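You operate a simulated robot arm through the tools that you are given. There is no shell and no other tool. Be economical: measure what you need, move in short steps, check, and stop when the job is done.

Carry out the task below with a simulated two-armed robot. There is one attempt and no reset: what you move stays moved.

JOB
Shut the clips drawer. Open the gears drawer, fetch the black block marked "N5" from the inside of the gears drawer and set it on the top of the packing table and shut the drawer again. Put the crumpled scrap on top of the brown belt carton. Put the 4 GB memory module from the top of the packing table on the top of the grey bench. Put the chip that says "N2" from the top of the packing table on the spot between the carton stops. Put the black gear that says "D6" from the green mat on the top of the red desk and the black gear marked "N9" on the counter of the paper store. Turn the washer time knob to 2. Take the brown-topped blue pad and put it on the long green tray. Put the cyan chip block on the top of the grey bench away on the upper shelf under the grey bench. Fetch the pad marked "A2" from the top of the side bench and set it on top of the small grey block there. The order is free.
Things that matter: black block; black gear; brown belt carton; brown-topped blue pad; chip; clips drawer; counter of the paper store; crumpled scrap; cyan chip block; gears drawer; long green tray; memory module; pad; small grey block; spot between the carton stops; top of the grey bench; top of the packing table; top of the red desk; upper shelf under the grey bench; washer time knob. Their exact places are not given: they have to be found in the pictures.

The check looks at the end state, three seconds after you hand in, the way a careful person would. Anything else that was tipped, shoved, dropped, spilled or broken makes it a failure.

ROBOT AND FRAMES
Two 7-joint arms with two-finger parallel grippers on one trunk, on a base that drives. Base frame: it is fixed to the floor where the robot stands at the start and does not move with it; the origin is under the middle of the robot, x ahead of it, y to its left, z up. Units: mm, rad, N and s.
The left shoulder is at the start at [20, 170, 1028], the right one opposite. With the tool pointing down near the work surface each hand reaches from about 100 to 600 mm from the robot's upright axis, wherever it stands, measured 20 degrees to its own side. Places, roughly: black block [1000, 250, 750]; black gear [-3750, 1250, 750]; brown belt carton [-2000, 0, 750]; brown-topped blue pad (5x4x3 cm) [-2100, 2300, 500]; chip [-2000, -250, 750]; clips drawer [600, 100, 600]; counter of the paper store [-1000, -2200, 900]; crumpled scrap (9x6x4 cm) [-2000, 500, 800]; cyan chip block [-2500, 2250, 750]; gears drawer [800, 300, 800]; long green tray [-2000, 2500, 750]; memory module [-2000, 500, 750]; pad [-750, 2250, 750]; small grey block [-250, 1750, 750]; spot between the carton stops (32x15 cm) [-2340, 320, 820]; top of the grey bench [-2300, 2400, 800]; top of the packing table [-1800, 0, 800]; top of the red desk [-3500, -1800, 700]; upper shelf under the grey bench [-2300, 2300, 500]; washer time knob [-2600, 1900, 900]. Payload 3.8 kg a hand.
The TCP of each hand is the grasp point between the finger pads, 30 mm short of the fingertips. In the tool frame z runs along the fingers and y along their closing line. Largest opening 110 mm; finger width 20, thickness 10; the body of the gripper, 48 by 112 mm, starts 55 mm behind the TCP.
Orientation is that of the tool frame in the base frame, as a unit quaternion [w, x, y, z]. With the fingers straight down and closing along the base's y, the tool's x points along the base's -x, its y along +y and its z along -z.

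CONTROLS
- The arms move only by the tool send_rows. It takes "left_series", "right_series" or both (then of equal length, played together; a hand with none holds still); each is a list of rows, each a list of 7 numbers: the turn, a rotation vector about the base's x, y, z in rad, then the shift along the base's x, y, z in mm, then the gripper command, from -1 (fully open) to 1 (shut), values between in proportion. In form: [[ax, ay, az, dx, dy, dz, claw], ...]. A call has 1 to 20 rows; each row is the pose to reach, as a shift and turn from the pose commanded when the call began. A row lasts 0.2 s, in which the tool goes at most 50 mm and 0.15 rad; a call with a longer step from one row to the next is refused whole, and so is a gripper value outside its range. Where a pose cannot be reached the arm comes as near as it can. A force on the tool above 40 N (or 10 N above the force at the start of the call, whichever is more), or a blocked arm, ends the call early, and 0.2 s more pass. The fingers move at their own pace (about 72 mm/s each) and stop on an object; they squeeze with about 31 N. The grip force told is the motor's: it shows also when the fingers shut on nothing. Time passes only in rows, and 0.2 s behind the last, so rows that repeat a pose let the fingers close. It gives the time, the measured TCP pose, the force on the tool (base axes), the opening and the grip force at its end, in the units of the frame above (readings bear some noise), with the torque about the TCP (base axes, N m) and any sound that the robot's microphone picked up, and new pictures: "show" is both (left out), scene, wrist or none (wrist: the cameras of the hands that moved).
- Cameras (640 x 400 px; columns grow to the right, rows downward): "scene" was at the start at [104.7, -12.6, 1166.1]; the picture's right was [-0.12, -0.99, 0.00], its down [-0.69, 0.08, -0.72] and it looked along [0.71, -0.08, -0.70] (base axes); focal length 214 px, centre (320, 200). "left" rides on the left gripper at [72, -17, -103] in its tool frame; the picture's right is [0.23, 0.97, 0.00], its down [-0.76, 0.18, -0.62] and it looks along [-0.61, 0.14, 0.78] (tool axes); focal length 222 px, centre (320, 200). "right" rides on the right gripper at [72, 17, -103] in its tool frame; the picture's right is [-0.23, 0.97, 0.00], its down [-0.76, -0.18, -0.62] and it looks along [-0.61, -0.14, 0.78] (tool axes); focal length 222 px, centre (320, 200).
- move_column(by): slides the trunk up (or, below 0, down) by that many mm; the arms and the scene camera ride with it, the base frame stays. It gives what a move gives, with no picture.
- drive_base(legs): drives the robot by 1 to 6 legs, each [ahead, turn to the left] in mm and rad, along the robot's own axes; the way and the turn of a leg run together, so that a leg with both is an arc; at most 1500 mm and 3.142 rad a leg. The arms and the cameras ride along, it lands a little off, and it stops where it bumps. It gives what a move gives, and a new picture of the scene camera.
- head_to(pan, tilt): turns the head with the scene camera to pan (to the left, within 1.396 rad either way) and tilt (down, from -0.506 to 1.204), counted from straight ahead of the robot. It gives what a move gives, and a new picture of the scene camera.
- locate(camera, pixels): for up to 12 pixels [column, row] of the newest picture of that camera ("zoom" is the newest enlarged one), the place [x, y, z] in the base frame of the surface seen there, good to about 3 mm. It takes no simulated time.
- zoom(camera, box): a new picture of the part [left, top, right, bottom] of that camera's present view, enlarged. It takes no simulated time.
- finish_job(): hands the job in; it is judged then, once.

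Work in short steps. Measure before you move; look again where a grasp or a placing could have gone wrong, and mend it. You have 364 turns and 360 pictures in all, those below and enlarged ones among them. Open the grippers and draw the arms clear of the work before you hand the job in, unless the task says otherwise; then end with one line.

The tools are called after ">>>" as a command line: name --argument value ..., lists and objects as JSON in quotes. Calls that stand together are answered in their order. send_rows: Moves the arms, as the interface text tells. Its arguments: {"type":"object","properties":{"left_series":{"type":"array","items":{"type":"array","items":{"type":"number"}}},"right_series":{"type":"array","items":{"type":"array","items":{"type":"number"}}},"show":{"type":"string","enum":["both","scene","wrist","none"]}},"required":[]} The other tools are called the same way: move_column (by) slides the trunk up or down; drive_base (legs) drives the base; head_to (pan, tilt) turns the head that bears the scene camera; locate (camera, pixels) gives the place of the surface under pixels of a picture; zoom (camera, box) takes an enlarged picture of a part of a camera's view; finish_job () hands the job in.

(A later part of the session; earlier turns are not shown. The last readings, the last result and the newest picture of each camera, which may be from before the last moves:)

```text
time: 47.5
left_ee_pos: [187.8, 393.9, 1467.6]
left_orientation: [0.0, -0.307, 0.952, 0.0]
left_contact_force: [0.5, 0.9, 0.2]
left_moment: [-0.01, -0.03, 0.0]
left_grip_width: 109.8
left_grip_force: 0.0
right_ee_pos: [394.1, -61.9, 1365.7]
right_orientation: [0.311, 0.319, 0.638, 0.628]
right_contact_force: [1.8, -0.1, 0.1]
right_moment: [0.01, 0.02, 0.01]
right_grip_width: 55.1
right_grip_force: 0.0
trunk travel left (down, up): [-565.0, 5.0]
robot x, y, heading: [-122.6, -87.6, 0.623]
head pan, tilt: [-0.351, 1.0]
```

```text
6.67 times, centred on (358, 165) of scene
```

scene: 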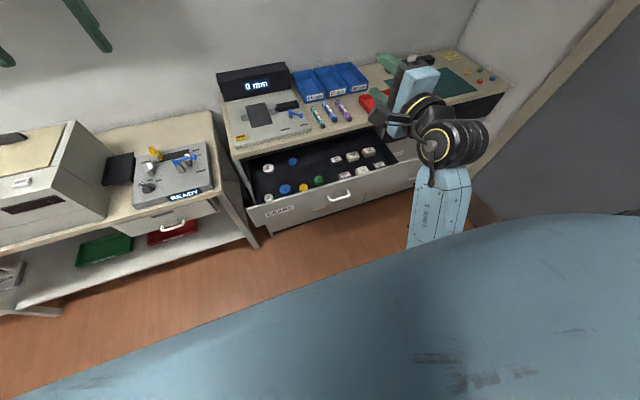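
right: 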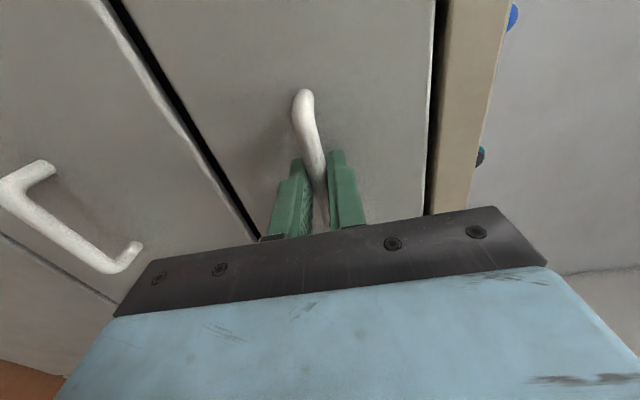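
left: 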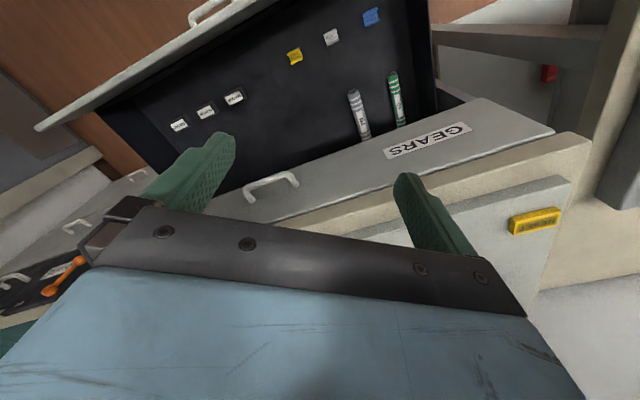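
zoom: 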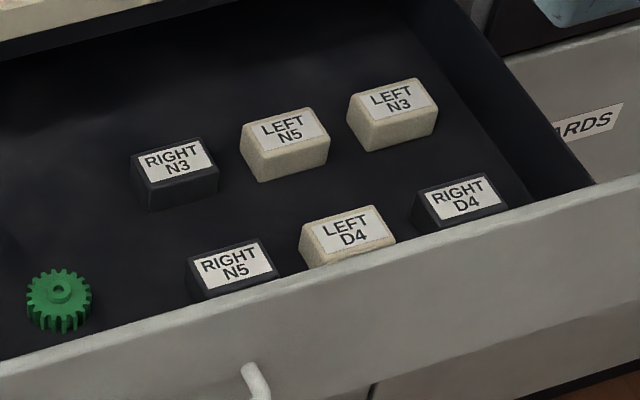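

The black "RIGHT N5" block is near the front. I locate it and its neighbours.

>>> locate --camera "zoom" --pixels '[[232, 264], [198, 270], [268, 255], [185, 262], [262, 242], [270, 270], [348, 230], [120, 330], [300, 270], [190, 287], [176, 160], [50, 360]]'

```text
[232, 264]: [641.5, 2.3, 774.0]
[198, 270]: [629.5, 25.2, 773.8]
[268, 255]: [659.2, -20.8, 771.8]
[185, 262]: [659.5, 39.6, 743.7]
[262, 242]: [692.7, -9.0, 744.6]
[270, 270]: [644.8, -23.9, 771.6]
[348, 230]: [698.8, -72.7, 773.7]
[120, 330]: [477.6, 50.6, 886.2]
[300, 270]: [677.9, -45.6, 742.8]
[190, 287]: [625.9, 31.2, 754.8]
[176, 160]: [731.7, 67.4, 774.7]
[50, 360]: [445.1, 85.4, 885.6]
```

Block centre ≈(645,3), top z 773, floor 743. I drive to a spot where it's in easy reach of the right hand (forward 192, right 121).

>>> drive_base --legs '[[0, -0.562], [227, 0], [0, 0.562]]'

>>> send_rows --right_series '[[-0.083, 0.116, 0, 0, 0, 0, 0], [-0.166, 0.232, 0, 0, 0, 0, 0], [-0.25, 0.348, 0, 0, 0, 0, 0], [-0.333, 0.464, 0, 0, 0, 0, 0], [-0.416, 0.58, 0, 0, 0, 0, 0], [-0.5, 0.697, 0, 0, 0, 0, 0], [-0.583, 0.813, 0, 0, 0, 0, 0], [-0.666, 0.929, 0, 0, 0, 0, 0], [-0.749, 1.045, 0, 0, 0, 0, 0], [-0.833, 1.161, 0, 0, 0, 0, 0], [-0.91, 1.27, 0, 0, 0, 0, 0]]' --show "none"

>>> move_column --by -300

>>> head_to --pan -0.4 --tilt 1.0

```text
time: 52.3
left_ee_pos: [411.9, 406.3, 1467.4]
left_orientation: [-0.001, -0.306, 0.952, 0.0]
left_contact_force: [0.9, 0.2, 0.3]
left_moment: [0.02, -0.04, 0.01]
left_grip_width: 110.1
left_grip_force: 0.0
right_ee_pos: [618.0, -49.1, 1363.8]
right_orientation: [0.312, 0.319, 0.638, 0.628]
right_contact_force: [-0.4, 0.2, 0.4]
right_moment: [-0.03, 0.01, -0.01]
right_grip_width: 55.2
right_grip_force: 0.1
trunk travel left (down, up): [-565.0, 5.0]
robot x, y, heading: [106.0, -71.9, 0.626]
head pan, tilt: [-0.351, 1.0]
```

scene: 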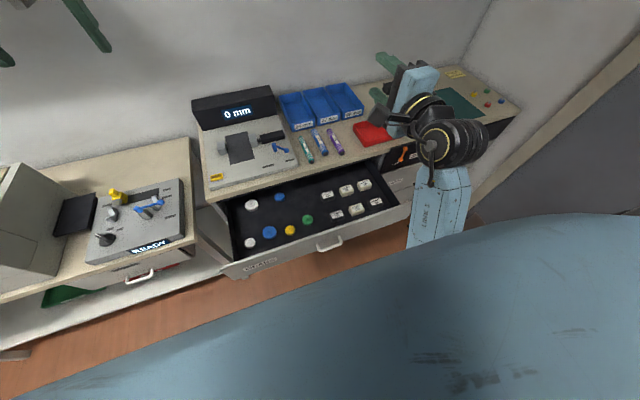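

```text
time: 54.7
left_ee_pos: [413.3, 407.2, 1468.0]
left_orientation: [0.0, -0.306, 0.952, 0.0]
left_contact_force: [-0.1, 0.3, -0.9]
left_moment: [0.01, 0.01, 0.0]
left_grip_width: 110.0
left_grip_force: 0.0
right_ee_pos: [619.5, -48.3, 1365.6]
right_orientation: [-0.013, 0.459, 0.888, 0.0]
right_contact_force: [-0.3, 0.2, 0.3]
right_moment: [0.05, 0.0, 0.06]
right_grip_width: 55.1
right_grip_force: 0.0
right hand out of reach, approached as far as the arm can: row 1, 2, 3
trunk travel left (down, up): [-565.0, 5.0]
robot x, y, heading: [103.7, -74.1, 0.621]
head pan, tilt: [-0.351, 1.0]
```

```text
time: 57.7
left_ee_pos: [412.4, 406.7, 1167.5]
left_orientation: [-0.001, -0.305, 0.952, 0.0]
left_contact_force: [-0.2, 0.6, -1.0]
left_moment: [-0.01, -0.03, -0.01]
left_grip_width: 110.1
left_grip_force: 0.1
right_ee_pos: [618.1, -48.7, 1066.0]
right_orientation: [-0.013, 0.459, 0.888, 0.002]
right_contact_force: [0.1, -0.8, 0.2]
right_moment: [0.0, 0.01, -0.02]
right_grip_width: 55.1
right_grip_force: 0.0
trunk travel left (down, up): [-265.0, 305.0]
robot x, y, heading: [104.1, -73.1, 0.622]
head pan, tilt: [-0.351, 1.0]
```

```text
time: 58.4
left_ee_pos: [412.9, 407.5, 1168.2]
left_orientation: [0.0, -0.305, 0.952, 0.0]
left_contact_force: [-1.0, 0.2, 0.6]
left_moment: [0.02, -0.03, -0.02]
left_grip_width: 110.2
left_grip_force: 0.2
right_ee_pos: [618.5, -48.9, 1064.9]
right_orientation: [-0.013, 0.458, 0.889, 0.001]
right_contact_force: [0.2, 0.3, 0.2]
right_moment: [0.04, 0.02, 0.0]
right_grip_width: 55.1
right_grip_force: 0.1
trunk travel left (down, up): [-265.0, 305.0]
robot x, y, heading: [103.3, -74.1, 0.624]
head pan, tilt: [-0.4, 1.0]
```

scene: 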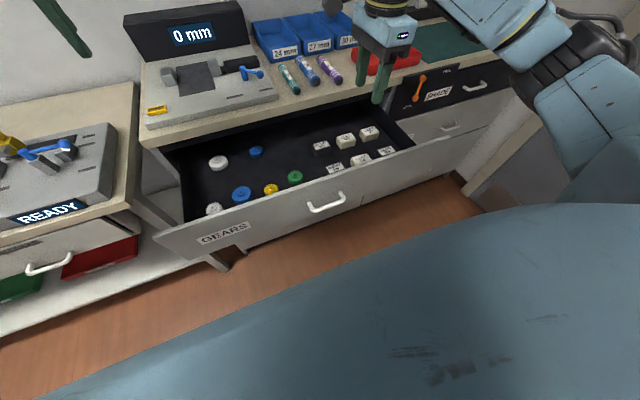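

Hand points down, closing along the drawer axis. I shift it above the block and lower via trunk, then check in the wrist view.

>>> send_rows --right_series '[[0, 0, 0, 13, 26, 0, -0.2], [0, 0, 0, 26, 52, 0, -0.3]]' --show "none"

>>> move_column --by -150

>>> zoom --camera "right" --box '[0, 0, 640, 400]'

```text
time: 59.0
left_ee_pos: [413.0, 407.9, 1168.3]
left_orientation: [-0.001, -0.306, 0.952, 0.0]
left_contact_force: [0.6, -0.2, 0.0]
left_moment: [0.03, 0.02, -0.02]
left_grip_width: 110.3
left_grip_force: 0.0
right_ee_pos: [646.4, 3.3, 1065.0]
right_orientation: [-0.012, 0.458, 0.889, 0.001]
right_contact_force: [1.3, 0.6, -0.4]
right_moment: [0.0, 0.0, 0.02]
right_grip_width: 71.6
right_grip_force: 0.0
trunk travel left (down, up): [-265.0, 305.0]
robot x, y, heading: [99.8, -73.8, 0.62]
head pan, tilt: [-0.4, 1.0]
```

```text
time: 60.7
left_ee_pos: [414.1, 405.8, 1018.3]
left_orientation: [0.0, -0.306, 0.952, 0.0]
left_contact_force: [-0.5, -0.1, 0.3]
left_moment: [0.0, 0.03, 0.01]
left_grip_width: 110.1
left_grip_force: 0.1
right_ee_pos: [644.5, 4.4, 914.8]
right_orientation: [-0.013, 0.459, 0.888, 0.001]
right_contact_force: [-0.3, 0.4, 0.4]
right_moment: [-0.03, 0.02, -0.02]
right_grip_width: 71.7
right_grip_force: 0.0
trunk travel left (down, up): [-115.0, 455.0]
robot x, y, heading: [103.3, -71.3, 0.62]
head pan, tilt: [-0.4, 1.0]
```

```text
1.00 times, centred on (320, 200) of right (not enlarged: the box is as wide or as high as the picture)
```

zoom: 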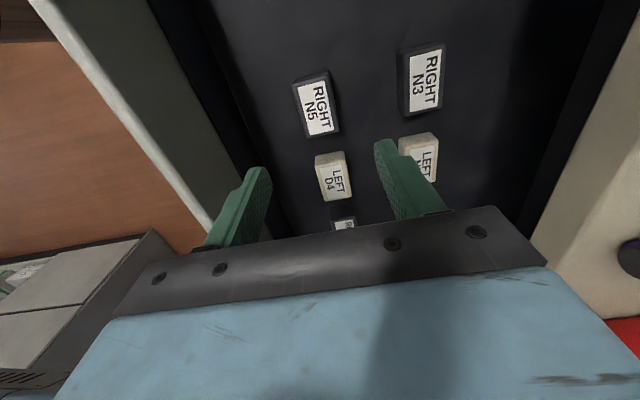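

The block sits right below the TCP (expected pixel ≈(320,113)). I refine with locate.

>>> locate --camera "right" --pixels '[[318, 105], [295, 83], [327, 74], [342, 128], [308, 137], [346, 150], [240, 60], [180, 100]]'

```text
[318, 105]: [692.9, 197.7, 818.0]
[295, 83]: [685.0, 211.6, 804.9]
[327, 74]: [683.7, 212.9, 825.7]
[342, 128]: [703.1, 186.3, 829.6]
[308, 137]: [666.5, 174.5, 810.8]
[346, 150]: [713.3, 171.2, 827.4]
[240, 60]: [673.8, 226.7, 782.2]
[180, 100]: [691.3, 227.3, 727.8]
```

Those used the stale wrist picture; I use the zoom picture instead.

>>> locate --camera "zoom" --pixels '[[318, 105], [293, 83], [327, 72], [341, 128], [308, 137], [346, 150], [230, 60], [180, 100]]'

```text
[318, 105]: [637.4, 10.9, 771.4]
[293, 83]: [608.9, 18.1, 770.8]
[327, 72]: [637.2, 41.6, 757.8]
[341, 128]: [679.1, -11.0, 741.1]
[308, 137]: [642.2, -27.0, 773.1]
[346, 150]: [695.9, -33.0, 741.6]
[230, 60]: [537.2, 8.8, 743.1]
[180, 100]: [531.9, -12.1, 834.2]
```

Block centre is (640,7). I descend to z≈777 and grip.

>>> send_rows --right_series '[[0, 0, 0, -4, 3, -35, -0.3], [0, 0, 0, -4, 3, -75, -0.3], [0, 0, 0, -4, 3, -110, -0.3], [0, 0, 0, -4, 3, -128, -0.3], [0, 0, 0, -4, 3, -137, -0.3], [0, 0, 0, -4, 3, -137, 0.2], [0, 0, 0, -4, 3, -137, 1], [0, 0, 0, -4, 3, -137, 1], [0, 0, 0, -4, 3, -137, 1]]' --show "wrist"

```text
time: 62.7
left_ee_pos: [413.2, 407.1, 1018.0]
left_orientation: [-0.001, -0.305, 0.952, -0.001]
left_contact_force: [-0.3, -0.4, 0.6]
left_moment: [0.01, -0.02, 0.01]
left_grip_width: 110.1
left_grip_force: 0.0
right_ee_pos: [641.5, 6.3, 777.9]
right_orientation: [-0.012, 0.457, 0.889, 0.001]
right_contact_force: [0.4, 0.1, -0.1]
right_moment: [0.05, 0.02, -0.01]
right_grip_width: 39.2
right_grip_force: 30.7
trunk travel left (down, up): [-115.0, 455.0]
robot x, y, heading: [104.4, -78.2, 0.62]
head pan, tilt: [-0.4, 1.0]
```

right: 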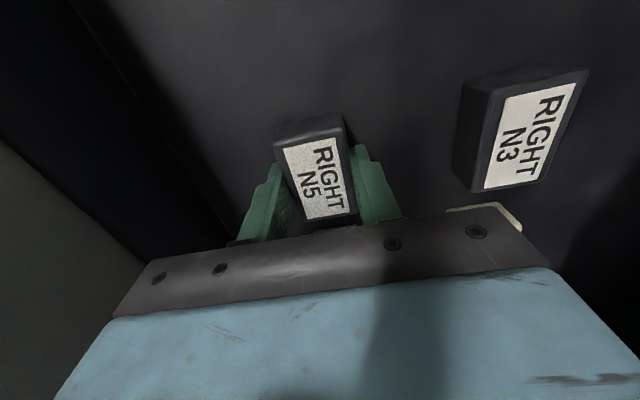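

Gripped (39 mm). Lift straight up and raise the trunk a bit.

>>> send_rows --right_series '[[0, 0, 0, 0, 0, 10, 1], [0, 0, 0, 0, 0, 40, 1], [0, 0, 0, 0, 0, 80, 1], [0, 0, 0, 0, 0, 120, 1], [0, 0, 0, 0, 0, 160, 1], [0, 0, 0, 0, 0, 200, 1]]' --show "wrist"

```text
time: 64.1
left_ee_pos: [412.6, 407.4, 1017.9]
left_orientation: [0.0, -0.305, 0.952, 0.0]
left_contact_force: [0.4, 0.2, 0.1]
left_moment: [0.02, -0.02, 0.03]
left_grip_width: 110.2
left_grip_force: 0.1
right_ee_pos: [641.4, 6.9, 979.6]
right_orientation: [-0.012, 0.458, 0.889, 0.002]
right_contact_force: [-1.0, 0.0, 0.0]
right_moment: [0.03, -0.01, -0.01]
right_grip_width: 39.4
right_grip_force: 31.3
trunk travel left (down, up): [-115.0, 455.0]
robot x, y, heading: [102.3, -74.8, 0.624]
head pan, tilt: [-0.4, 1.0]
```

right: 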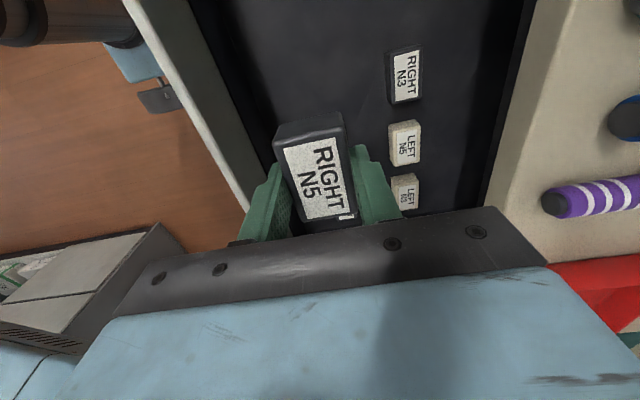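

I back off to n≈-160 keeping the block up, so the left hand can push the drawer shut.

>>> drive_base --legs '[[-100, 0], [0, 0.6], [-120, 0], [0, -0.6]]'

>>> head_to --pan 0.1 --tilt 0.75

```text
time: 69.4
left_ee_pos: [291.1, 236.2, 1018.0]
left_orientation: [-0.001, -0.306, 0.952, 0.001]
left_contact_force: [0.4, -0.1, -0.8]
left_moment: [0.01, -0.03, -0.02]
left_grip_width: 110.1
left_grip_force: 0.0
right_ee_pos: [520.1, -163.0, 978.0]
right_orientation: [-0.013, 0.458, 0.889, 0.002]
right_contact_force: [0.7, -0.4, -0.7]
right_moment: [0.04, -0.02, 0.03]
right_grip_width: 39.0
right_grip_force: 30.7
trunk travel left (down, up): [-115.0, 455.0]
robot x, y, heading: [-23.5, -240.3, 0.623]
head pan, tilt: [-0.4, 1.0]
```

scene: 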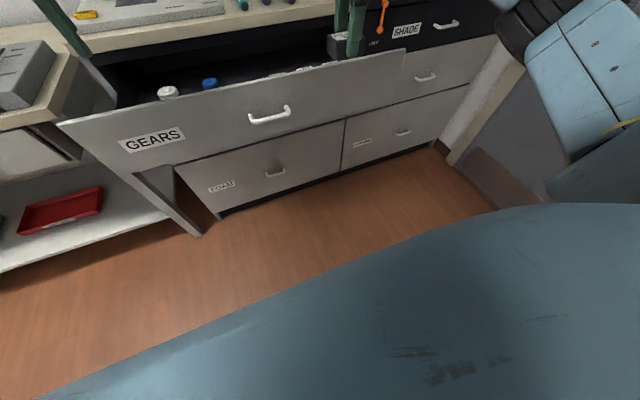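

```text
time: 70.3
left_ee_pos: [290.6, 236.8, 1018.0]
left_orientation: [-0.001, -0.305, 0.952, 0.0]
left_contact_force: [0.0, -0.4, -0.5]
left_moment: [0.03, 0.04, 0.02]
left_grip_width: 110.1
left_grip_force: 0.1
right_ee_pos: [519.3, -162.5, 979.1]
right_orientation: [-0.013, 0.458, 0.889, 0.002]
right_contact_force: [0.8, -0.6, -0.2]
right_moment: [-0.03, 0.0, 0.01]
right_grip_width: 39.0
right_grip_force: 31.0
trunk travel left (down, up): [-115.0, 455.0]
robot x, y, heading: [-20.2, -243.9, 0.62]
head pan, tilt: [0.099, 0.75]
```

scene: 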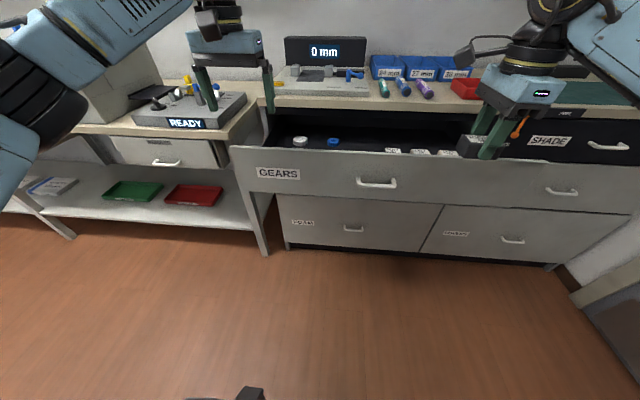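

The left hand now goes in front of the GEARS panel, tilted forward and closed, at z≈815.

>>> send_rows --left_series '[[0.081, -0.114, 0, -16, -12, -10, 0], [0.163, -0.228, 0, -16, -12, -35, 1], [0.244, -0.342, 0, -5, -28, -63, 1], [0.325, -0.456, 0, 10, -49, -91, 1], [0.407, -0.57, 0, 26, -70, -119, 1], [0.488, -0.684, 0, 42, -92, -147, 1], [0.569, -0.798, 0, 57, -113, -175, 1], [0.569, -0.798, 0, 72, -134, -203, 1]]' --show "both"

```text
time: 72.1
left_ee_pos: [364.1, 102.3, 815.2]
left_orientation: [0.449, -0.27, 0.84, 0.143]
left_contact_force: [0.4, -1.3, -0.3]
left_moment: [0.01, 0.02, 0.01]
left_grip_width: 0.0
left_grip_force: 30.9
right_ee_pos: [519.9, -162.8, 979.0]
right_orientation: [-0.014, 0.457, 0.889, 0.002]
right_contact_force: [-0.8, 0.4, -1.1]
right_moment: [0.02, 0.0, -0.03]
right_grip_width: 39.1
right_grip_force: 30.9
trunk travel left (down, up): [-115.0, 455.0]
robot x, y, heading: [-16.3, -247.2, 0.623]
head pan, tilt: [0.099, 0.75]
```

scene: 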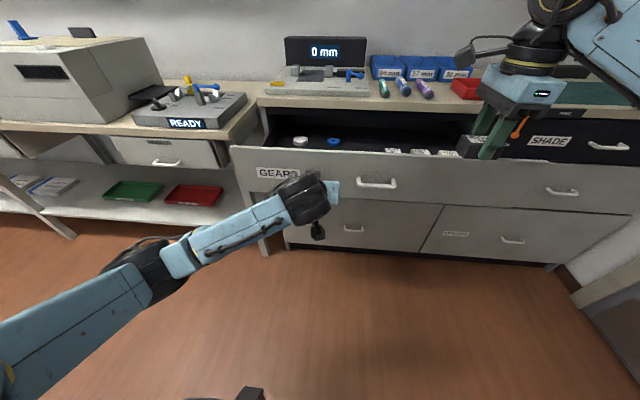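
left: 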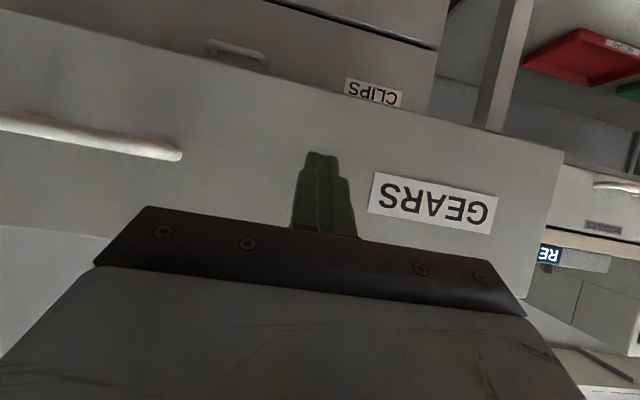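

Tip faces the panel between label and handle. I push in.

>>> send_rows --left_series '[[0, 0, 0, 16, 12, 0, 1], [0, 0, 0, 26, 19, 0, 1], [0, 0, 0, 33, 24, 0, 1], [0, 0, 0, 40, 29, 0, 1], [0, 0, 0, 47, 34, 0, 1], [0, 0, 0, 54, 39, 0, 1], [0, 0, 0, 61, 44, 0, 1], [0, 0, 0, 68, 49, 0, 1], [0, 0, 0, 75, 54, 0, 1], [0, 0, 0, 82, 59, 0, 1], [0, 0, 0, 89, 64, 0, 1], [0, 0, 0, 96, 69, 0, 1], [0, 0, 0, 103, 74, 0, 1], [0, 0, 0, 110, 79, 0, 1], [0, 0, 0, 117, 84, 0, 1], [0, 0, 0, 124, 89, 0, 1], [0, 0, 0, 131, 94, 0, 1], [0, 0, 0, 138, 99, 0, 1], [0, 0, 0, 145, 104, 0, 1], [0, 0, 0, 152, 109, 0, 1]]' --show "scene"

```text
time: 76.3
left_ee_pos: [516.5, 212.4, 813.0]
left_orientation: [0.448, -0.27, 0.84, 0.143]
left_contact_force: [-0.3, 0.2, -1.1]
left_moment: [0.02, 0.02, 0.02]
left_grip_width: 0.1
left_grip_force: 31.3
right_ee_pos: [520.2, -163.3, 978.3]
right_orientation: [-0.012, 0.458, 0.889, 0.002]
right_contact_force: [-0.8, 0.2, -0.9]
right_moment: [0.01, 0.03, 0.01]
right_grip_width: 38.9
right_grip_force: 31.0
trunk travel left (down, up): [-115.0, 455.0]
robot x, y, heading: [-19.2, -245.4, 0.622]
head pan, tilt: [0.099, 0.75]
```

scene: 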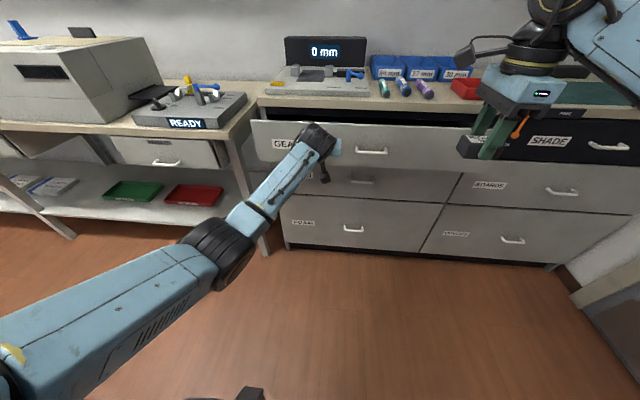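

Sliding fine; ~110 mm left. Continue.

>>> send_rows --left_series '[[0, 0, 0, 7, 5, 0, 1], [0, 0, 0, 14, 10, 0, 1], [0, 0, 0, 21, 15, 0, 1], [0, 0, 0, 28, 20, 0, 1], [0, 0, 0, 35, 25, 0, 1], [0, 0, 0, 42, 30, 0, 1], [0, 0, 0, 49, 35, 0, 1], [0, 0, 0, 56, 40, 0, 1], [0, 0, 0, 63, 45, 0, 1], [0, 0, 0, 70, 50, 0, 1], [0, 0, 0, 77, 55, 0, 1], [0, 0, 0, 83, 59, 0, 1], [0, 0, 0, 88, 63, 0, 1], [0, 0, 0, 93, 67, 0, 1], [0, 0, 0, 98, 70, 0, 1], [0, 0, 0, 102, 73, 0, 1]]' --show "scene"

```text
time: 79.7
left_ee_pos: [565.2, 263.6, 818.8]
left_orientation: [0.448, -0.269, 0.841, 0.143]
left_contact_force: [0.4, -0.3, -0.7]
left_moment: [0.02, 0.02, -0.03]
left_grip_width: 0.1
left_grip_force: 30.6
left hand out of reach, approached as far as the arm can: row 8, 9, 10, 11, 12, 13, 14, 15, 16
right_ee_pos: [519.4, -163.8, 978.8]
right_orientation: [-0.013, 0.458, 0.889, 0.001]
right_contact_force: [0.2, 0.3, -0.8]
right_moment: [-0.01, -0.02, 0.0]
right_grip_width: 39.1
right_grip_force: 30.4
trunk travel left (down, up): [-115.0, 455.0]
robot x, y, heading: [-19.0, -240.1, 0.624]
head pan, tilt: [0.099, 0.75]
```

scene: 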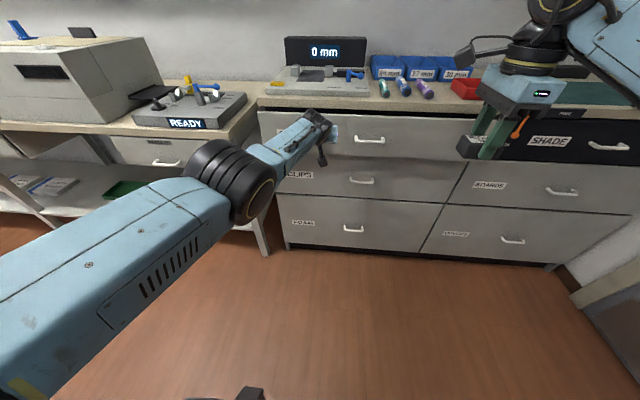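

Out of reach with ~45 mm left. Draw back, drive forward 120 mm, push the rest.

>>> send_rows --left_series '[[0, 0, 0, -24, -20, -2, 1], [0, 0, 0, -57, -45, -4, 1], [0, 0, 0, -90, -70, -4, 1], [0, 0, 0, -118, -92, -4, 1]]' --show "none"

>>> drive_base --legs '[[120, 0]]'

>>> send_rows --left_series '[[0, 0, 0, 16, 12, 0, 1], [0, 0, 0, 25, 18, 0, 1], [0, 0, 0, 33, 24, 0, 1], [0, 0, 0, 41, 29, 0, 1], [0, 0, 0, 49, 35, 0, 1], [0, 0, 0, 57, 40, 0, 1], [0, 0, 0, 65, 46, 0, 1], [0, 0, 0, 70, 50, 0, 1], [0, 0, 0, 75, 54, 0, 1], [0, 0, 0, 80, 57, 0, 1], [0, 0, 0, 85, 61, 0, 1], [0, 0, 0, 90, 64, 0, 1], [0, 0, 0, 95, 68, 0, 1]]' --show "scene"

```text
time: 80.7
left_ee_pos: [446.6, 171.6, 816.1]
left_orientation: [0.448, -0.27, 0.84, 0.144]
left_contact_force: [0.1, -0.1, -0.8]
left_moment: [-0.01, -0.03, 0.01]
left_grip_width: 0.0
left_grip_force: 30.8
right_ee_pos: [519.1, -163.2, 978.0]
right_orientation: [-0.013, 0.458, 0.889, 0.002]
right_contact_force: [-0.2, 0.9, -0.1]
right_moment: [0.01, 0.01, 0.0]
right_grip_width: 39.2
right_grip_force: 31.1
trunk travel left (down, up): [-115.0, 455.0]
robot x, y, heading: [-17.6, -241.7, 0.622]
head pan, tilt: [0.099, 0.75]
```

```text
time: 82.0
left_ee_pos: [543.7, 242.2, 816.3]
left_orientation: [0.448, -0.269, 0.84, 0.143]
left_contact_force: [-0.7, -0.4, 0.4]
left_moment: [0.01, 0.0, 0.0]
left_grip_width: 0.0
left_grip_force: 30.5
right_ee_pos: [617.7, -93.6, 978.8]
right_orientation: [-0.013, 0.458, 0.889, 0.002]
right_contact_force: [1.2, -0.4, -0.7]
right_moment: [0.0, 0.0, 0.0]
right_grip_width: 39.0
right_grip_force: 31.1
trunk travel left (down, up): [-115.0, 455.0]
robot x, y, heading: [79.3, -177.4, 0.621]
head pan, tilt: [0.099, 0.75]
```

scene: 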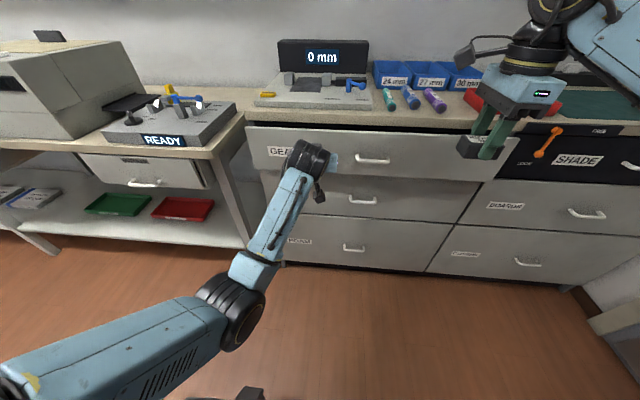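

```text
time: 83.5
left_ee_pos: [596.3, 279.6, 815.9]
left_orientation: [0.445, -0.271, 0.842, 0.143]
left_contact_force: [-30.5, -15.5, 10.7]
left_moment: [-0.01, -0.07, 0.13]
left_grip_width: 0.0
left_grip_force: 31.3
right_ee_pos: [613.1, -95.3, 981.0]
right_orientation: [-0.012, 0.457, 0.889, 0.003]
right_contact_force: [-0.2, -0.8, 0.0]
right_moment: [-0.02, -0.02, 0.01]
right_grip_width: 39.1
right_grip_force: 31.5
trunk travel left (down, up): [-115.0, 455.0]
robot x, y, heading: [75.0, -172.3, 0.626]
head pan, tilt: [0.099, 0.75]
stopped in row 7 (left hand): the force on the tool passed its limit at 56 N (the readings are from after the stop); the commanded pose is now the measured one
```

scene: 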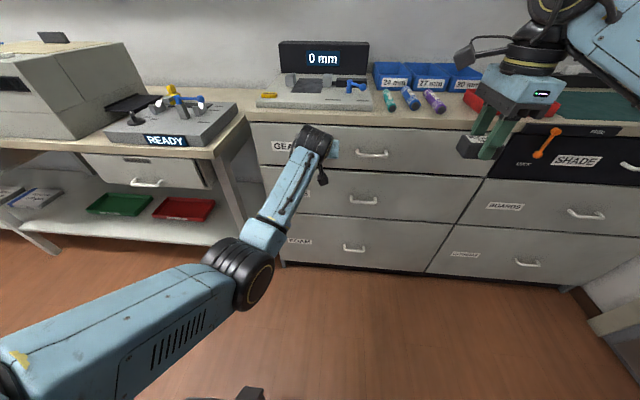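

Seated at the same depth as clips. Withdraw the left hand, restore it to pointing down and check flushness.

>>> send_rows --left_series '[[0, 0, 0, -30, -22, 0, 1], [0, 0, 0, -65, -47, 0, 1], [0, 0, 0, -100, -72, 0, 0], [-0.081, 0.114, 0, -120, -80, 30, -1], [-0.163, 0.228, 0, -130, -80, 60, -1], [-0.244, 0.342, 0, -140, -75, 90, -1], [-0.325, 0.456, 0, -150, -70, 120, -1], [-0.407, 0.57, 0, -160, -50, 150, -1], [-0.488, 0.684, 0, -170, -30, 180, -1], [-0.569, 0.798, 0, -180, -10, 210, -1]]' --show "scene"

>>> locate --camera "scene" --pixels '[[345, 142], [430, 145], [345, 180], [430, 185], [400, 140]]'

```text
time: 85.7
left_ee_pos: [456.6, 298.3, 1038.4]
left_orientation: [-0.007, -0.304, 0.953, 0.002]
left_contact_force: [0.3, 0.3, -0.9]
left_moment: [-0.02, 0.04, 0.0]
left_grip_width: 109.9
left_grip_force: 0.0
left hand out of reach, approached as far as the arm can: row 7, 8, 9, 10
right_ee_pos: [615.7, -93.4, 980.0]
right_orientation: [-0.012, 0.458, 0.889, 0.002]
right_contact_force: [-0.2, 0.3, -0.9]
right_moment: [-0.01, 0.01, -0.01]
right_grip_width: 39.0
right_grip_force: 30.6
trunk travel left (down, up): [-115.0, 455.0]
robot x, y, heading: [74.5, -179.0, 0.622]
head pan, tilt: [0.099, 0.75]
```

scene: 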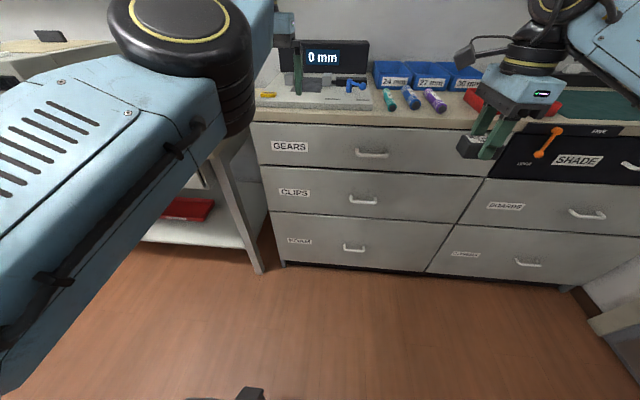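

```text
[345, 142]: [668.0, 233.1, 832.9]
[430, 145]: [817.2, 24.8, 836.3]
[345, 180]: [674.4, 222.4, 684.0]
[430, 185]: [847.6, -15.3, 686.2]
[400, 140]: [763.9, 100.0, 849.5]
```

Both drawers are flush. Next I back off, raise for a view and turn around to survey the room.

>>> drive_base --legs '[[-400, 0], [0, 1.0]]'

>>> head_to --pan 1.3 --tilt 0.35

>>> head_to --pan 0.3 --tilt 0.35

```text
time: 90.7
left_ee_pos: [-441.9, 167.7, 1039.7]
left_orientation: [0.005, 0.726, -0.688, 0.003]
left_contact_force: [-0.3, 0.7, 0.3]
left_moment: [0.01, 0.01, 0.0]
left_grip_width: 110.1
left_grip_force: 0.0
right_ee_pos: [-25.5, 89.9, 978.8]
right_orientation: [-0.012, -0.026, 1.0, -0.005]
right_contact_force: [0.3, 0.8, -0.6]
right_moment: [0.03, 0.01, 0.03]
right_grip_width: 39.2
right_grip_force: 31.0
trunk travel left (down, up): [-115.0, 455.0]
robot x, y, heading: [-250.1, -410.0, 1.622]
head pan, tilt: [0.099, 0.75]
```

scene: 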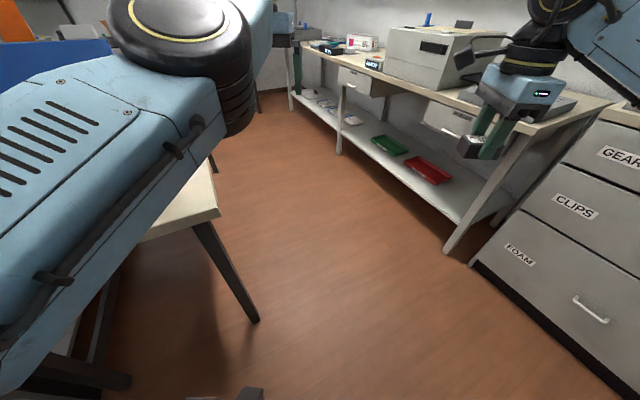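

```text
time: 92.1
left_ee_pos: [-443.7, 166.9, 1039.4]
left_orientation: [0.004, 0.725, -0.689, 0.004]
left_contact_force: [0.8, -0.2, 0.9]
left_moment: [0.03, -0.02, 0.01]
left_grip_width: 110.0
left_grip_force: 0.1
right_ee_pos: [-26.4, 89.8, 979.1]
right_orientation: [-0.012, -0.026, 1.0, -0.004]
right_contact_force: [-0.1, -1.2, -0.8]
right_moment: [-0.01, 0.0, 0.0]
right_grip_width: 39.1
right_grip_force: 30.6
trunk travel left (down, up): [-115.0, 455.0]
robot x, y, heading: [-249.2, -408.9, 1.624]
head pan, tilt: [1.3, 0.351]
```

scene: 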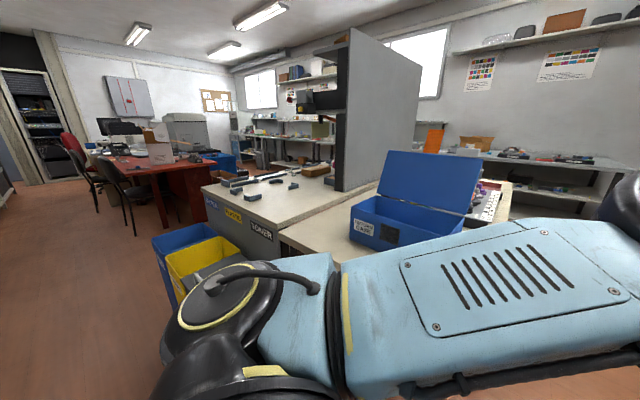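

```text
time: 93.4
left_ee_pos: [-442.9, 168.6, 1039.1]
left_orientation: [0.005, 0.725, -0.689, 0.004]
left_contact_force: [0.5, -0.1, 0.1]
left_moment: [-0.01, 0.03, 0.02]
left_grip_width: 109.9
left_grip_force: 0.1
right_ee_pos: [-26.9, 90.0, 978.9]
right_orientation: [-0.011, -0.026, 1.0, -0.004]
right_contact_force: [-0.2, -0.2, -0.4]
right_moment: [-0.01, 0.01, -0.01]
right_grip_width: 39.0
right_grip_force: 31.3
trunk travel left (down, up): [-115.0, 455.0]
robot x, y, heading: [-249.3, -406.1, 1.624]
head pan, tilt: [0.3, 0.351]
```

scene: 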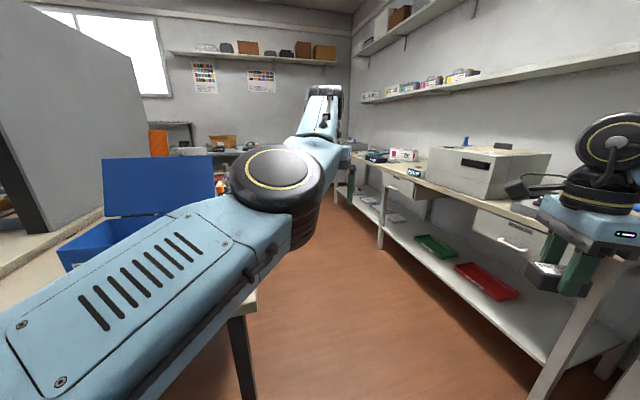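

I look at the pan-1.3 view from a raised trunk to measure the tables.

>>> move_column --by 400

>>> head_to --pan 1.35 --tilt 0.6

>>> locate --camera "scene" --pixels '[[20, 200], [80, 200], [140, 200], [200, 200], [260, 200], [320, 200], [380, 200], [440, 200], [500, 150], [320, 100], [200, 120], [420, 120]]'

```text
time: 97.2
left_ee_pos: [-442.0, 166.9, 1440.1]
left_orientation: [0.004, 0.725, -0.689, 0.004]
left_contact_force: [0.5, 1.0, -0.2]
left_moment: [0.01, 0.0, 0.01]
left_grip_width: 110.0
left_grip_force: 0.0
right_ee_pos: [-27.1, 90.4, 1378.4]
right_orientation: [-0.01, -0.026, 1.0, -0.005]
right_contact_force: [-0.1, 0.7, 0.0]
right_moment: [0.0, 0.02, 0.0]
right_grip_width: 39.3
right_grip_force: 31.1
trunk travel left (down, up): [-515.0, 55.0]
robot x, y, heading: [-246.3, -410.1, 1.622]
head pan, tilt: [0.3, 0.351]
```

```text
time: 98.5
left_ee_pos: [-442.3, 168.0, 1439.2]
left_orientation: [0.005, 0.725, -0.688, 0.004]
left_contact_force: [0.1, -0.2, 0.0]
left_moment: [-0.02, -0.01, 0.0]
left_grip_width: 110.0
left_grip_force: 0.1
right_ee_pos: [-26.3, 90.6, 1379.1]
right_orientation: [-0.012, -0.026, 1.0, -0.005]
right_contact_force: [-0.6, 0.0, -1.2]
right_moment: [0.02, 0.02, 0.01]
right_grip_width: 39.0
right_grip_force: 31.2
trunk travel left (down, up): [-515.0, 55.0]
robot x, y, heading: [-245.0, -407.1, 1.623]
head pan, tilt: [1.349, 0.6]
```

scene: 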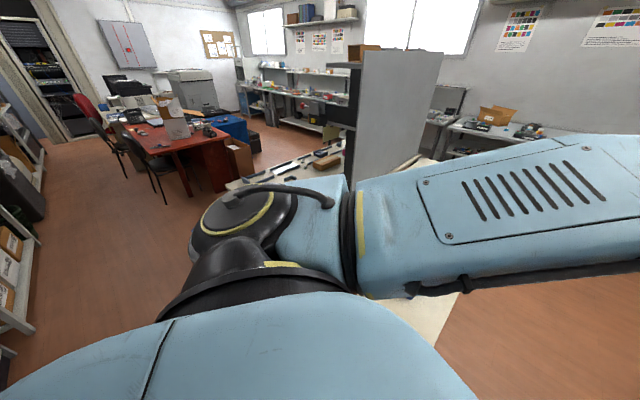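

```text
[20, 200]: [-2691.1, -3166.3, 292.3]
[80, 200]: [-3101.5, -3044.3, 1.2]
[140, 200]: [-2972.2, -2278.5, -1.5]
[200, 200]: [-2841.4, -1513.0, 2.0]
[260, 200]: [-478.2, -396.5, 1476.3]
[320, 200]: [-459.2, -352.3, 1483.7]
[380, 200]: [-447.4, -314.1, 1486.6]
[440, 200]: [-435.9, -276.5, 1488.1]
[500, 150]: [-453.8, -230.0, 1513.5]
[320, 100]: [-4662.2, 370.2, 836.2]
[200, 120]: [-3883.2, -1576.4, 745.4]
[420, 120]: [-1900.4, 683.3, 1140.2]
```

I turn the base toward the packing table, arms high.

>>> drive_base --legs '[[0, 1.35]]'

>>> head_to --pan 0.0 --tilt 0.55

```text
time: 102.2
left_ee_pos: [-853.1, -466.6, 1439.3]
left_orientation: [0.001, 0.996, -0.088, 0.006]
left_contact_force: [0.7, 0.0, 0.0]
left_moment: [-0.02, -0.01, 0.0]
left_grip_width: 109.9
left_grip_force: 0.1
right_ee_pos: [-683.0, -78.8, 1378.9]
right_orientation: [-0.005, -0.641, 0.767, -0.01]
right_contact_force: [0.6, -0.4, -0.5]
right_moment: [0.01, 0.0, 0.0]
right_grip_width: 39.1
right_grip_force: 31.3
trunk travel left (down, up): [-515.0, 55.0]
robot x, y, heading: [-250.4, -405.5, 2.963]
head pan, tilt: [1.349, 0.6]
```

scene: 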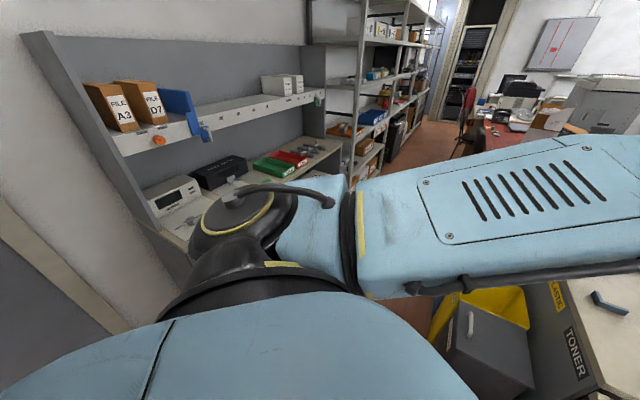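

```text
time: 103.7
left_ee_pos: [-853.3, -466.9, 1439.4]
left_orientation: [0.002, 0.996, -0.088, 0.007]
left_contact_force: [-0.2, 0.4, -0.2]
left_moment: [-0.01, 0.0, 0.01]
left_grip_width: 110.0
left_grip_force: 0.0
right_ee_pos: [-683.5, -78.2, 1379.1]
right_orientation: [-0.006, -0.641, 0.767, -0.011]
right_contact_force: [0.9, -0.6, -0.8]
right_moment: [0.0, -0.01, 0.01]
right_grip_width: 39.0
right_grip_force: 30.6
trunk travel left (down, up): [-515.0, 55.0]
robot x, y, heading: [-252.5, -407.6, 2.967]
head pan, tilt: [0.0, 0.55]
```

scene: 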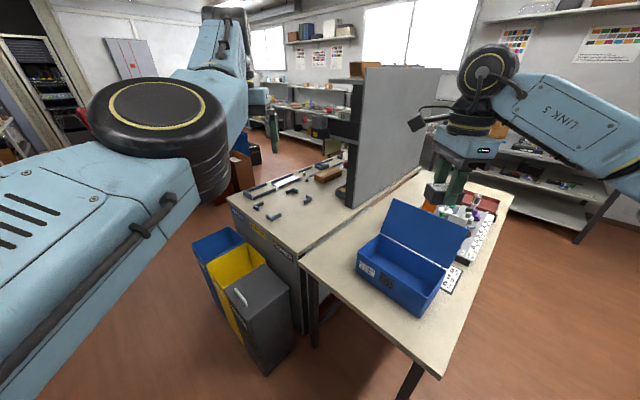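

I measure the near table, the partition and the left table.

>>> locate --camera "scene" --pixels '[[300, 258], [440, 372], [512, 195], [395, 175], [230, 195], [300, 250], [345, 205], [300, 200], [370, 70], [440, 70], [410, 280], [350, 150]]'

>>> zoom --camera "scene" --box '[225, 130, 385, 230]'

>>> zoom --camera "scene" --box '[340, 150, 520, 330]'

```text
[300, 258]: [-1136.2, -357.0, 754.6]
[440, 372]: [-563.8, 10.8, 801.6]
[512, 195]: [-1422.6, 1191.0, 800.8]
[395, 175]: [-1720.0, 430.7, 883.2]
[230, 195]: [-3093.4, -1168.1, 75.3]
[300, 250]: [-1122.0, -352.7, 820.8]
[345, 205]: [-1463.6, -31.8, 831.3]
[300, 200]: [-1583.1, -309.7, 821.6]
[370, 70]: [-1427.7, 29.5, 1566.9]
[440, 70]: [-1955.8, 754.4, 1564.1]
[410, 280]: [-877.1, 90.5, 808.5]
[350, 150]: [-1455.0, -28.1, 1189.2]
```

```text
4.00 times, centred on (305, 180) of scene
```

zoom: 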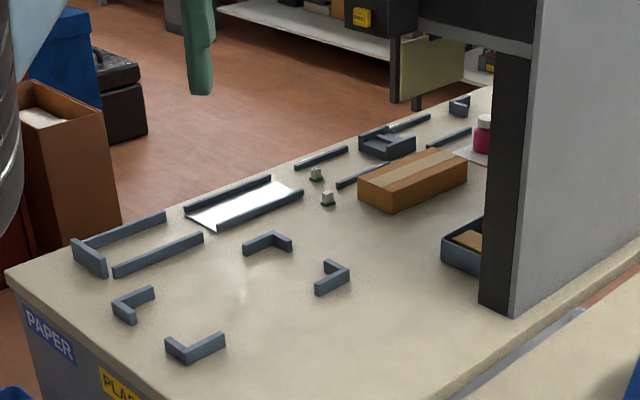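

```text
2.22 times, centred on (430, 240) of scene
```

zoom: 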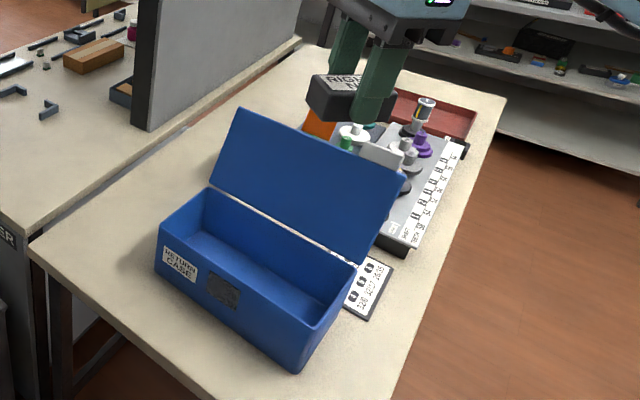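

The packing table is the one behind the partition (z≈821); I must go round its end. I measure the bins and floor landmarks.

>>> locate --camera "scene" --pixels '[[195, 245], [230, 232], [262, 372], [232, 295], [227, 197], [268, 340], [240, 165], [254, 185], [345, 160], [262, 150], [300, 345], [160, 330]]'

```text
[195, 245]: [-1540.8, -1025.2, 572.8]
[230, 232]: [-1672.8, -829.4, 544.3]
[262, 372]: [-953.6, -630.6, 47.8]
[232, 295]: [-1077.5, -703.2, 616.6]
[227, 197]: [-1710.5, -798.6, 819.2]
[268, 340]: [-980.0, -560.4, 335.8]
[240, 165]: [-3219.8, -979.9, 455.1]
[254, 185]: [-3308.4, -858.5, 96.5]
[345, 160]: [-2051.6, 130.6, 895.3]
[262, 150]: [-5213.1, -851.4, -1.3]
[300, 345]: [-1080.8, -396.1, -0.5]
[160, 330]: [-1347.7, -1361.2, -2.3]
```

Route: past the bins on the store side, then up the far side of the packing table.

>>> drive_base --legs '[[0, 0.99], [1000, 0], [943, 0], [0, -1.761]]'

```text
time: 120.2
left_ee_pos: [-2066.8, -1435.1, 1439.9]
left_orientation: [0.003, 0.891, -0.453, 0.005]
left_contact_force: [-0.5, -0.3, 0.3]
left_moment: [0.03, 0.02, 0.02]
left_grip_width: 110.2
left_grip_force: 0.1
right_ee_pos: [-1677.0, -1273.5, 1378.9]
right_orientation: [-0.01, -0.309, 0.951, -0.008]
right_contact_force: [-0.2, 0.1, -0.6]
right_moment: [0.03, -0.03, -0.01]
right_grip_width: 39.2
right_grip_force: 30.7
trunk travel left (down, up): [-515.0, 55.0]
robot x, y, heading: [-1588.3, -1809.1, 2.204]
head pan, tilt: [0.0, 0.55]
```

scene: 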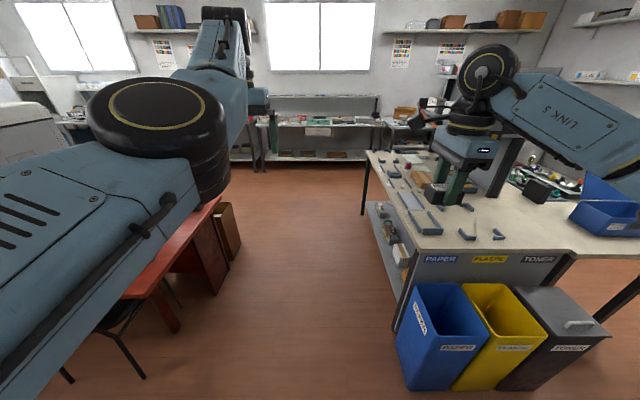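

A corridor lies between the red desk (left) and the packing table (right). I measure its width.

>>> locate --camera "scene" --pixels '[[217, 205], [242, 245], [180, 330], [395, 325], [398, 230], [366, 155], [260, 180], [435, 250], [215, 290], [300, 160]]'

```text
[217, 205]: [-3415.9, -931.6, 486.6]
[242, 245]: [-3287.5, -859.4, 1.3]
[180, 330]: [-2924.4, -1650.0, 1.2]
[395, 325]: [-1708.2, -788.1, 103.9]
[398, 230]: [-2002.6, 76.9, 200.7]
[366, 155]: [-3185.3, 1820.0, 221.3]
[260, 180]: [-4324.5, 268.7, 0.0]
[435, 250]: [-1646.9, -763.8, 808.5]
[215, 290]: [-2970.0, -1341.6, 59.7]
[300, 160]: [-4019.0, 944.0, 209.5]
```

Corridor is ~1300 mm wide. Drive along it and face the table.

>>> drive_base --legs '[[1350, 0], [0, -1.571]]'

>>> head_to --pan 0.0 --tilt 0.85

```text
time: 130.8
left_ee_pos: [-2009.5, -242.0, 1439.3]
left_orientation: [-0.006, -0.309, 0.951, -0.001]
left_contact_force: [0.8, 0.4, 0.4]
left_moment: [-0.01, 0.03, -0.02]
left_grip_width: 109.9
left_grip_force: 0.0
right_ee_pos: [-1850.9, -633.6, 1378.1]
right_orientation: [-0.013, 0.454, 0.891, 0.002]
right_contact_force: [-0.6, 0.0, 0.4]
right_moment: [-0.01, -0.01, -0.02]
right_grip_width: 39.1
right_grip_force: 30.7
trunk travel left (down, up): [-515.0, 55.0]
robot x, y, heading: [-2389.3, -717.2, 0.627]
head pan, tilt: [0.0, 0.55]
```

scene: 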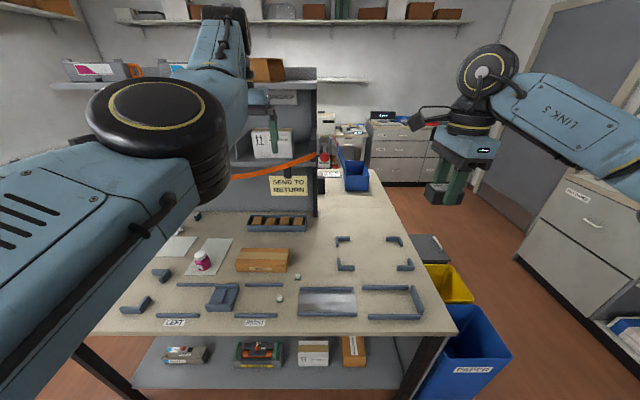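

```text
time: 131.6
left_ee_pos: [-2012.0, -242.1, 1439.8]
left_orientation: [-0.006, -0.308, 0.951, -0.001]
left_contact_force: [-0.2, -0.6, 0.0]
left_moment: [-0.02, 0.02, 0.0]
left_grip_width: 109.9
left_grip_force: 0.0
right_ee_pos: [-1850.4, -633.7, 1379.0]
right_orientation: [-0.013, 0.454, 0.891, 0.001]
right_contact_force: [0.6, 0.2, 0.3]
right_moment: [0.02, -0.03, 0.03]
right_grip_width: 38.9
right_grip_force: 31.4
trunk travel left (down, up): [-515.0, 55.0]
robot x, y, heading: [-2388.4, -715.9, 0.633]
head pan, tilt: [0.0, 0.85]
```

scene: 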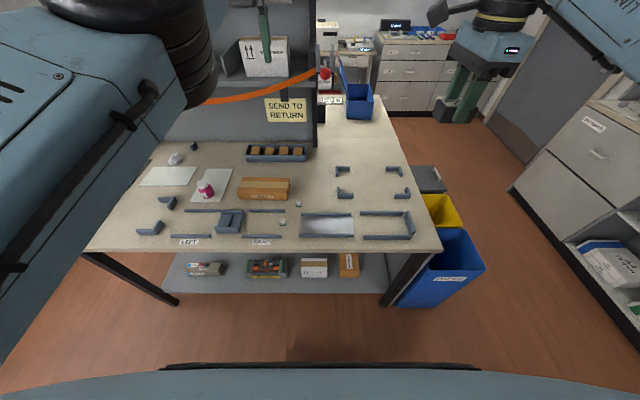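

The packing table is in view. I zoom on its top.

>>> zoom --camera "scene" --box '[80, 130, 272, 250]'

>>> zoom --camera "scene" --box '[225, 130, 449, 270]'

```text
3.33 times, centred on (176, 190) of scene
```

zoom: 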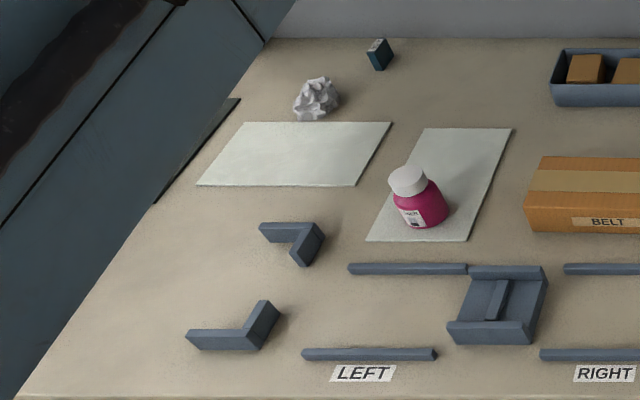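

```text
2.86 times, centred on (337, 200) of scene
```

zoom: 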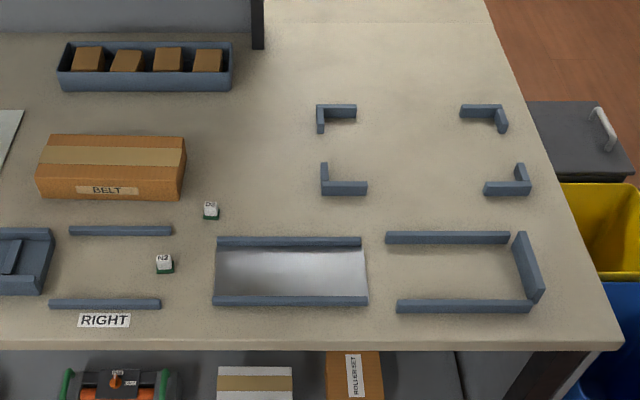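

N2 chip at zoom (165,263). I locate key points and a free area for the N5 block (zoom ≈(255,160)).

>>> locate --camera "zoom" --pixels '[[165, 263], [165, 257], [211, 206], [255, 170], [110, 160], [45, 200], [185, 200], [300, 330], [190, 225], [320, 185], [290, 150], [383, 215]]'

>>> zoom --camera "scene" --box '[265, 180, 345, 230]'

```text
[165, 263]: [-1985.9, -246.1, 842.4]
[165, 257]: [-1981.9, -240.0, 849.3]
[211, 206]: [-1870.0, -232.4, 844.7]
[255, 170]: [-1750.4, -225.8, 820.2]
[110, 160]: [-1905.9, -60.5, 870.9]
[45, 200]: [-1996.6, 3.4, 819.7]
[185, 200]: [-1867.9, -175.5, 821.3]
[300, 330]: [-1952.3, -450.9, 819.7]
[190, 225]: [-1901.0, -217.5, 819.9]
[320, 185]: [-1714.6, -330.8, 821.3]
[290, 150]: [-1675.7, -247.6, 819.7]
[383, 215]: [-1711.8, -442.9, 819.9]
```

```text
8.00 times, centred on (305, 205) of scene
```

zoom: 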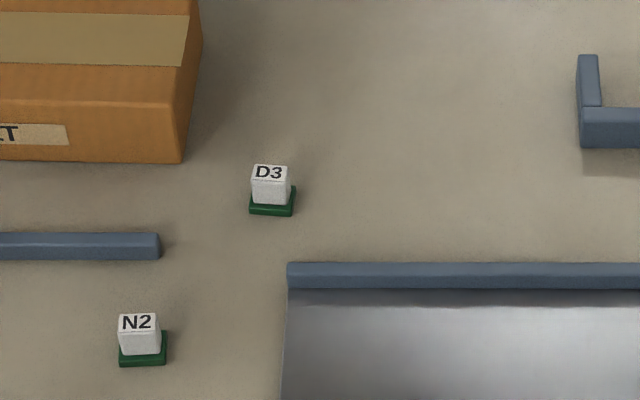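

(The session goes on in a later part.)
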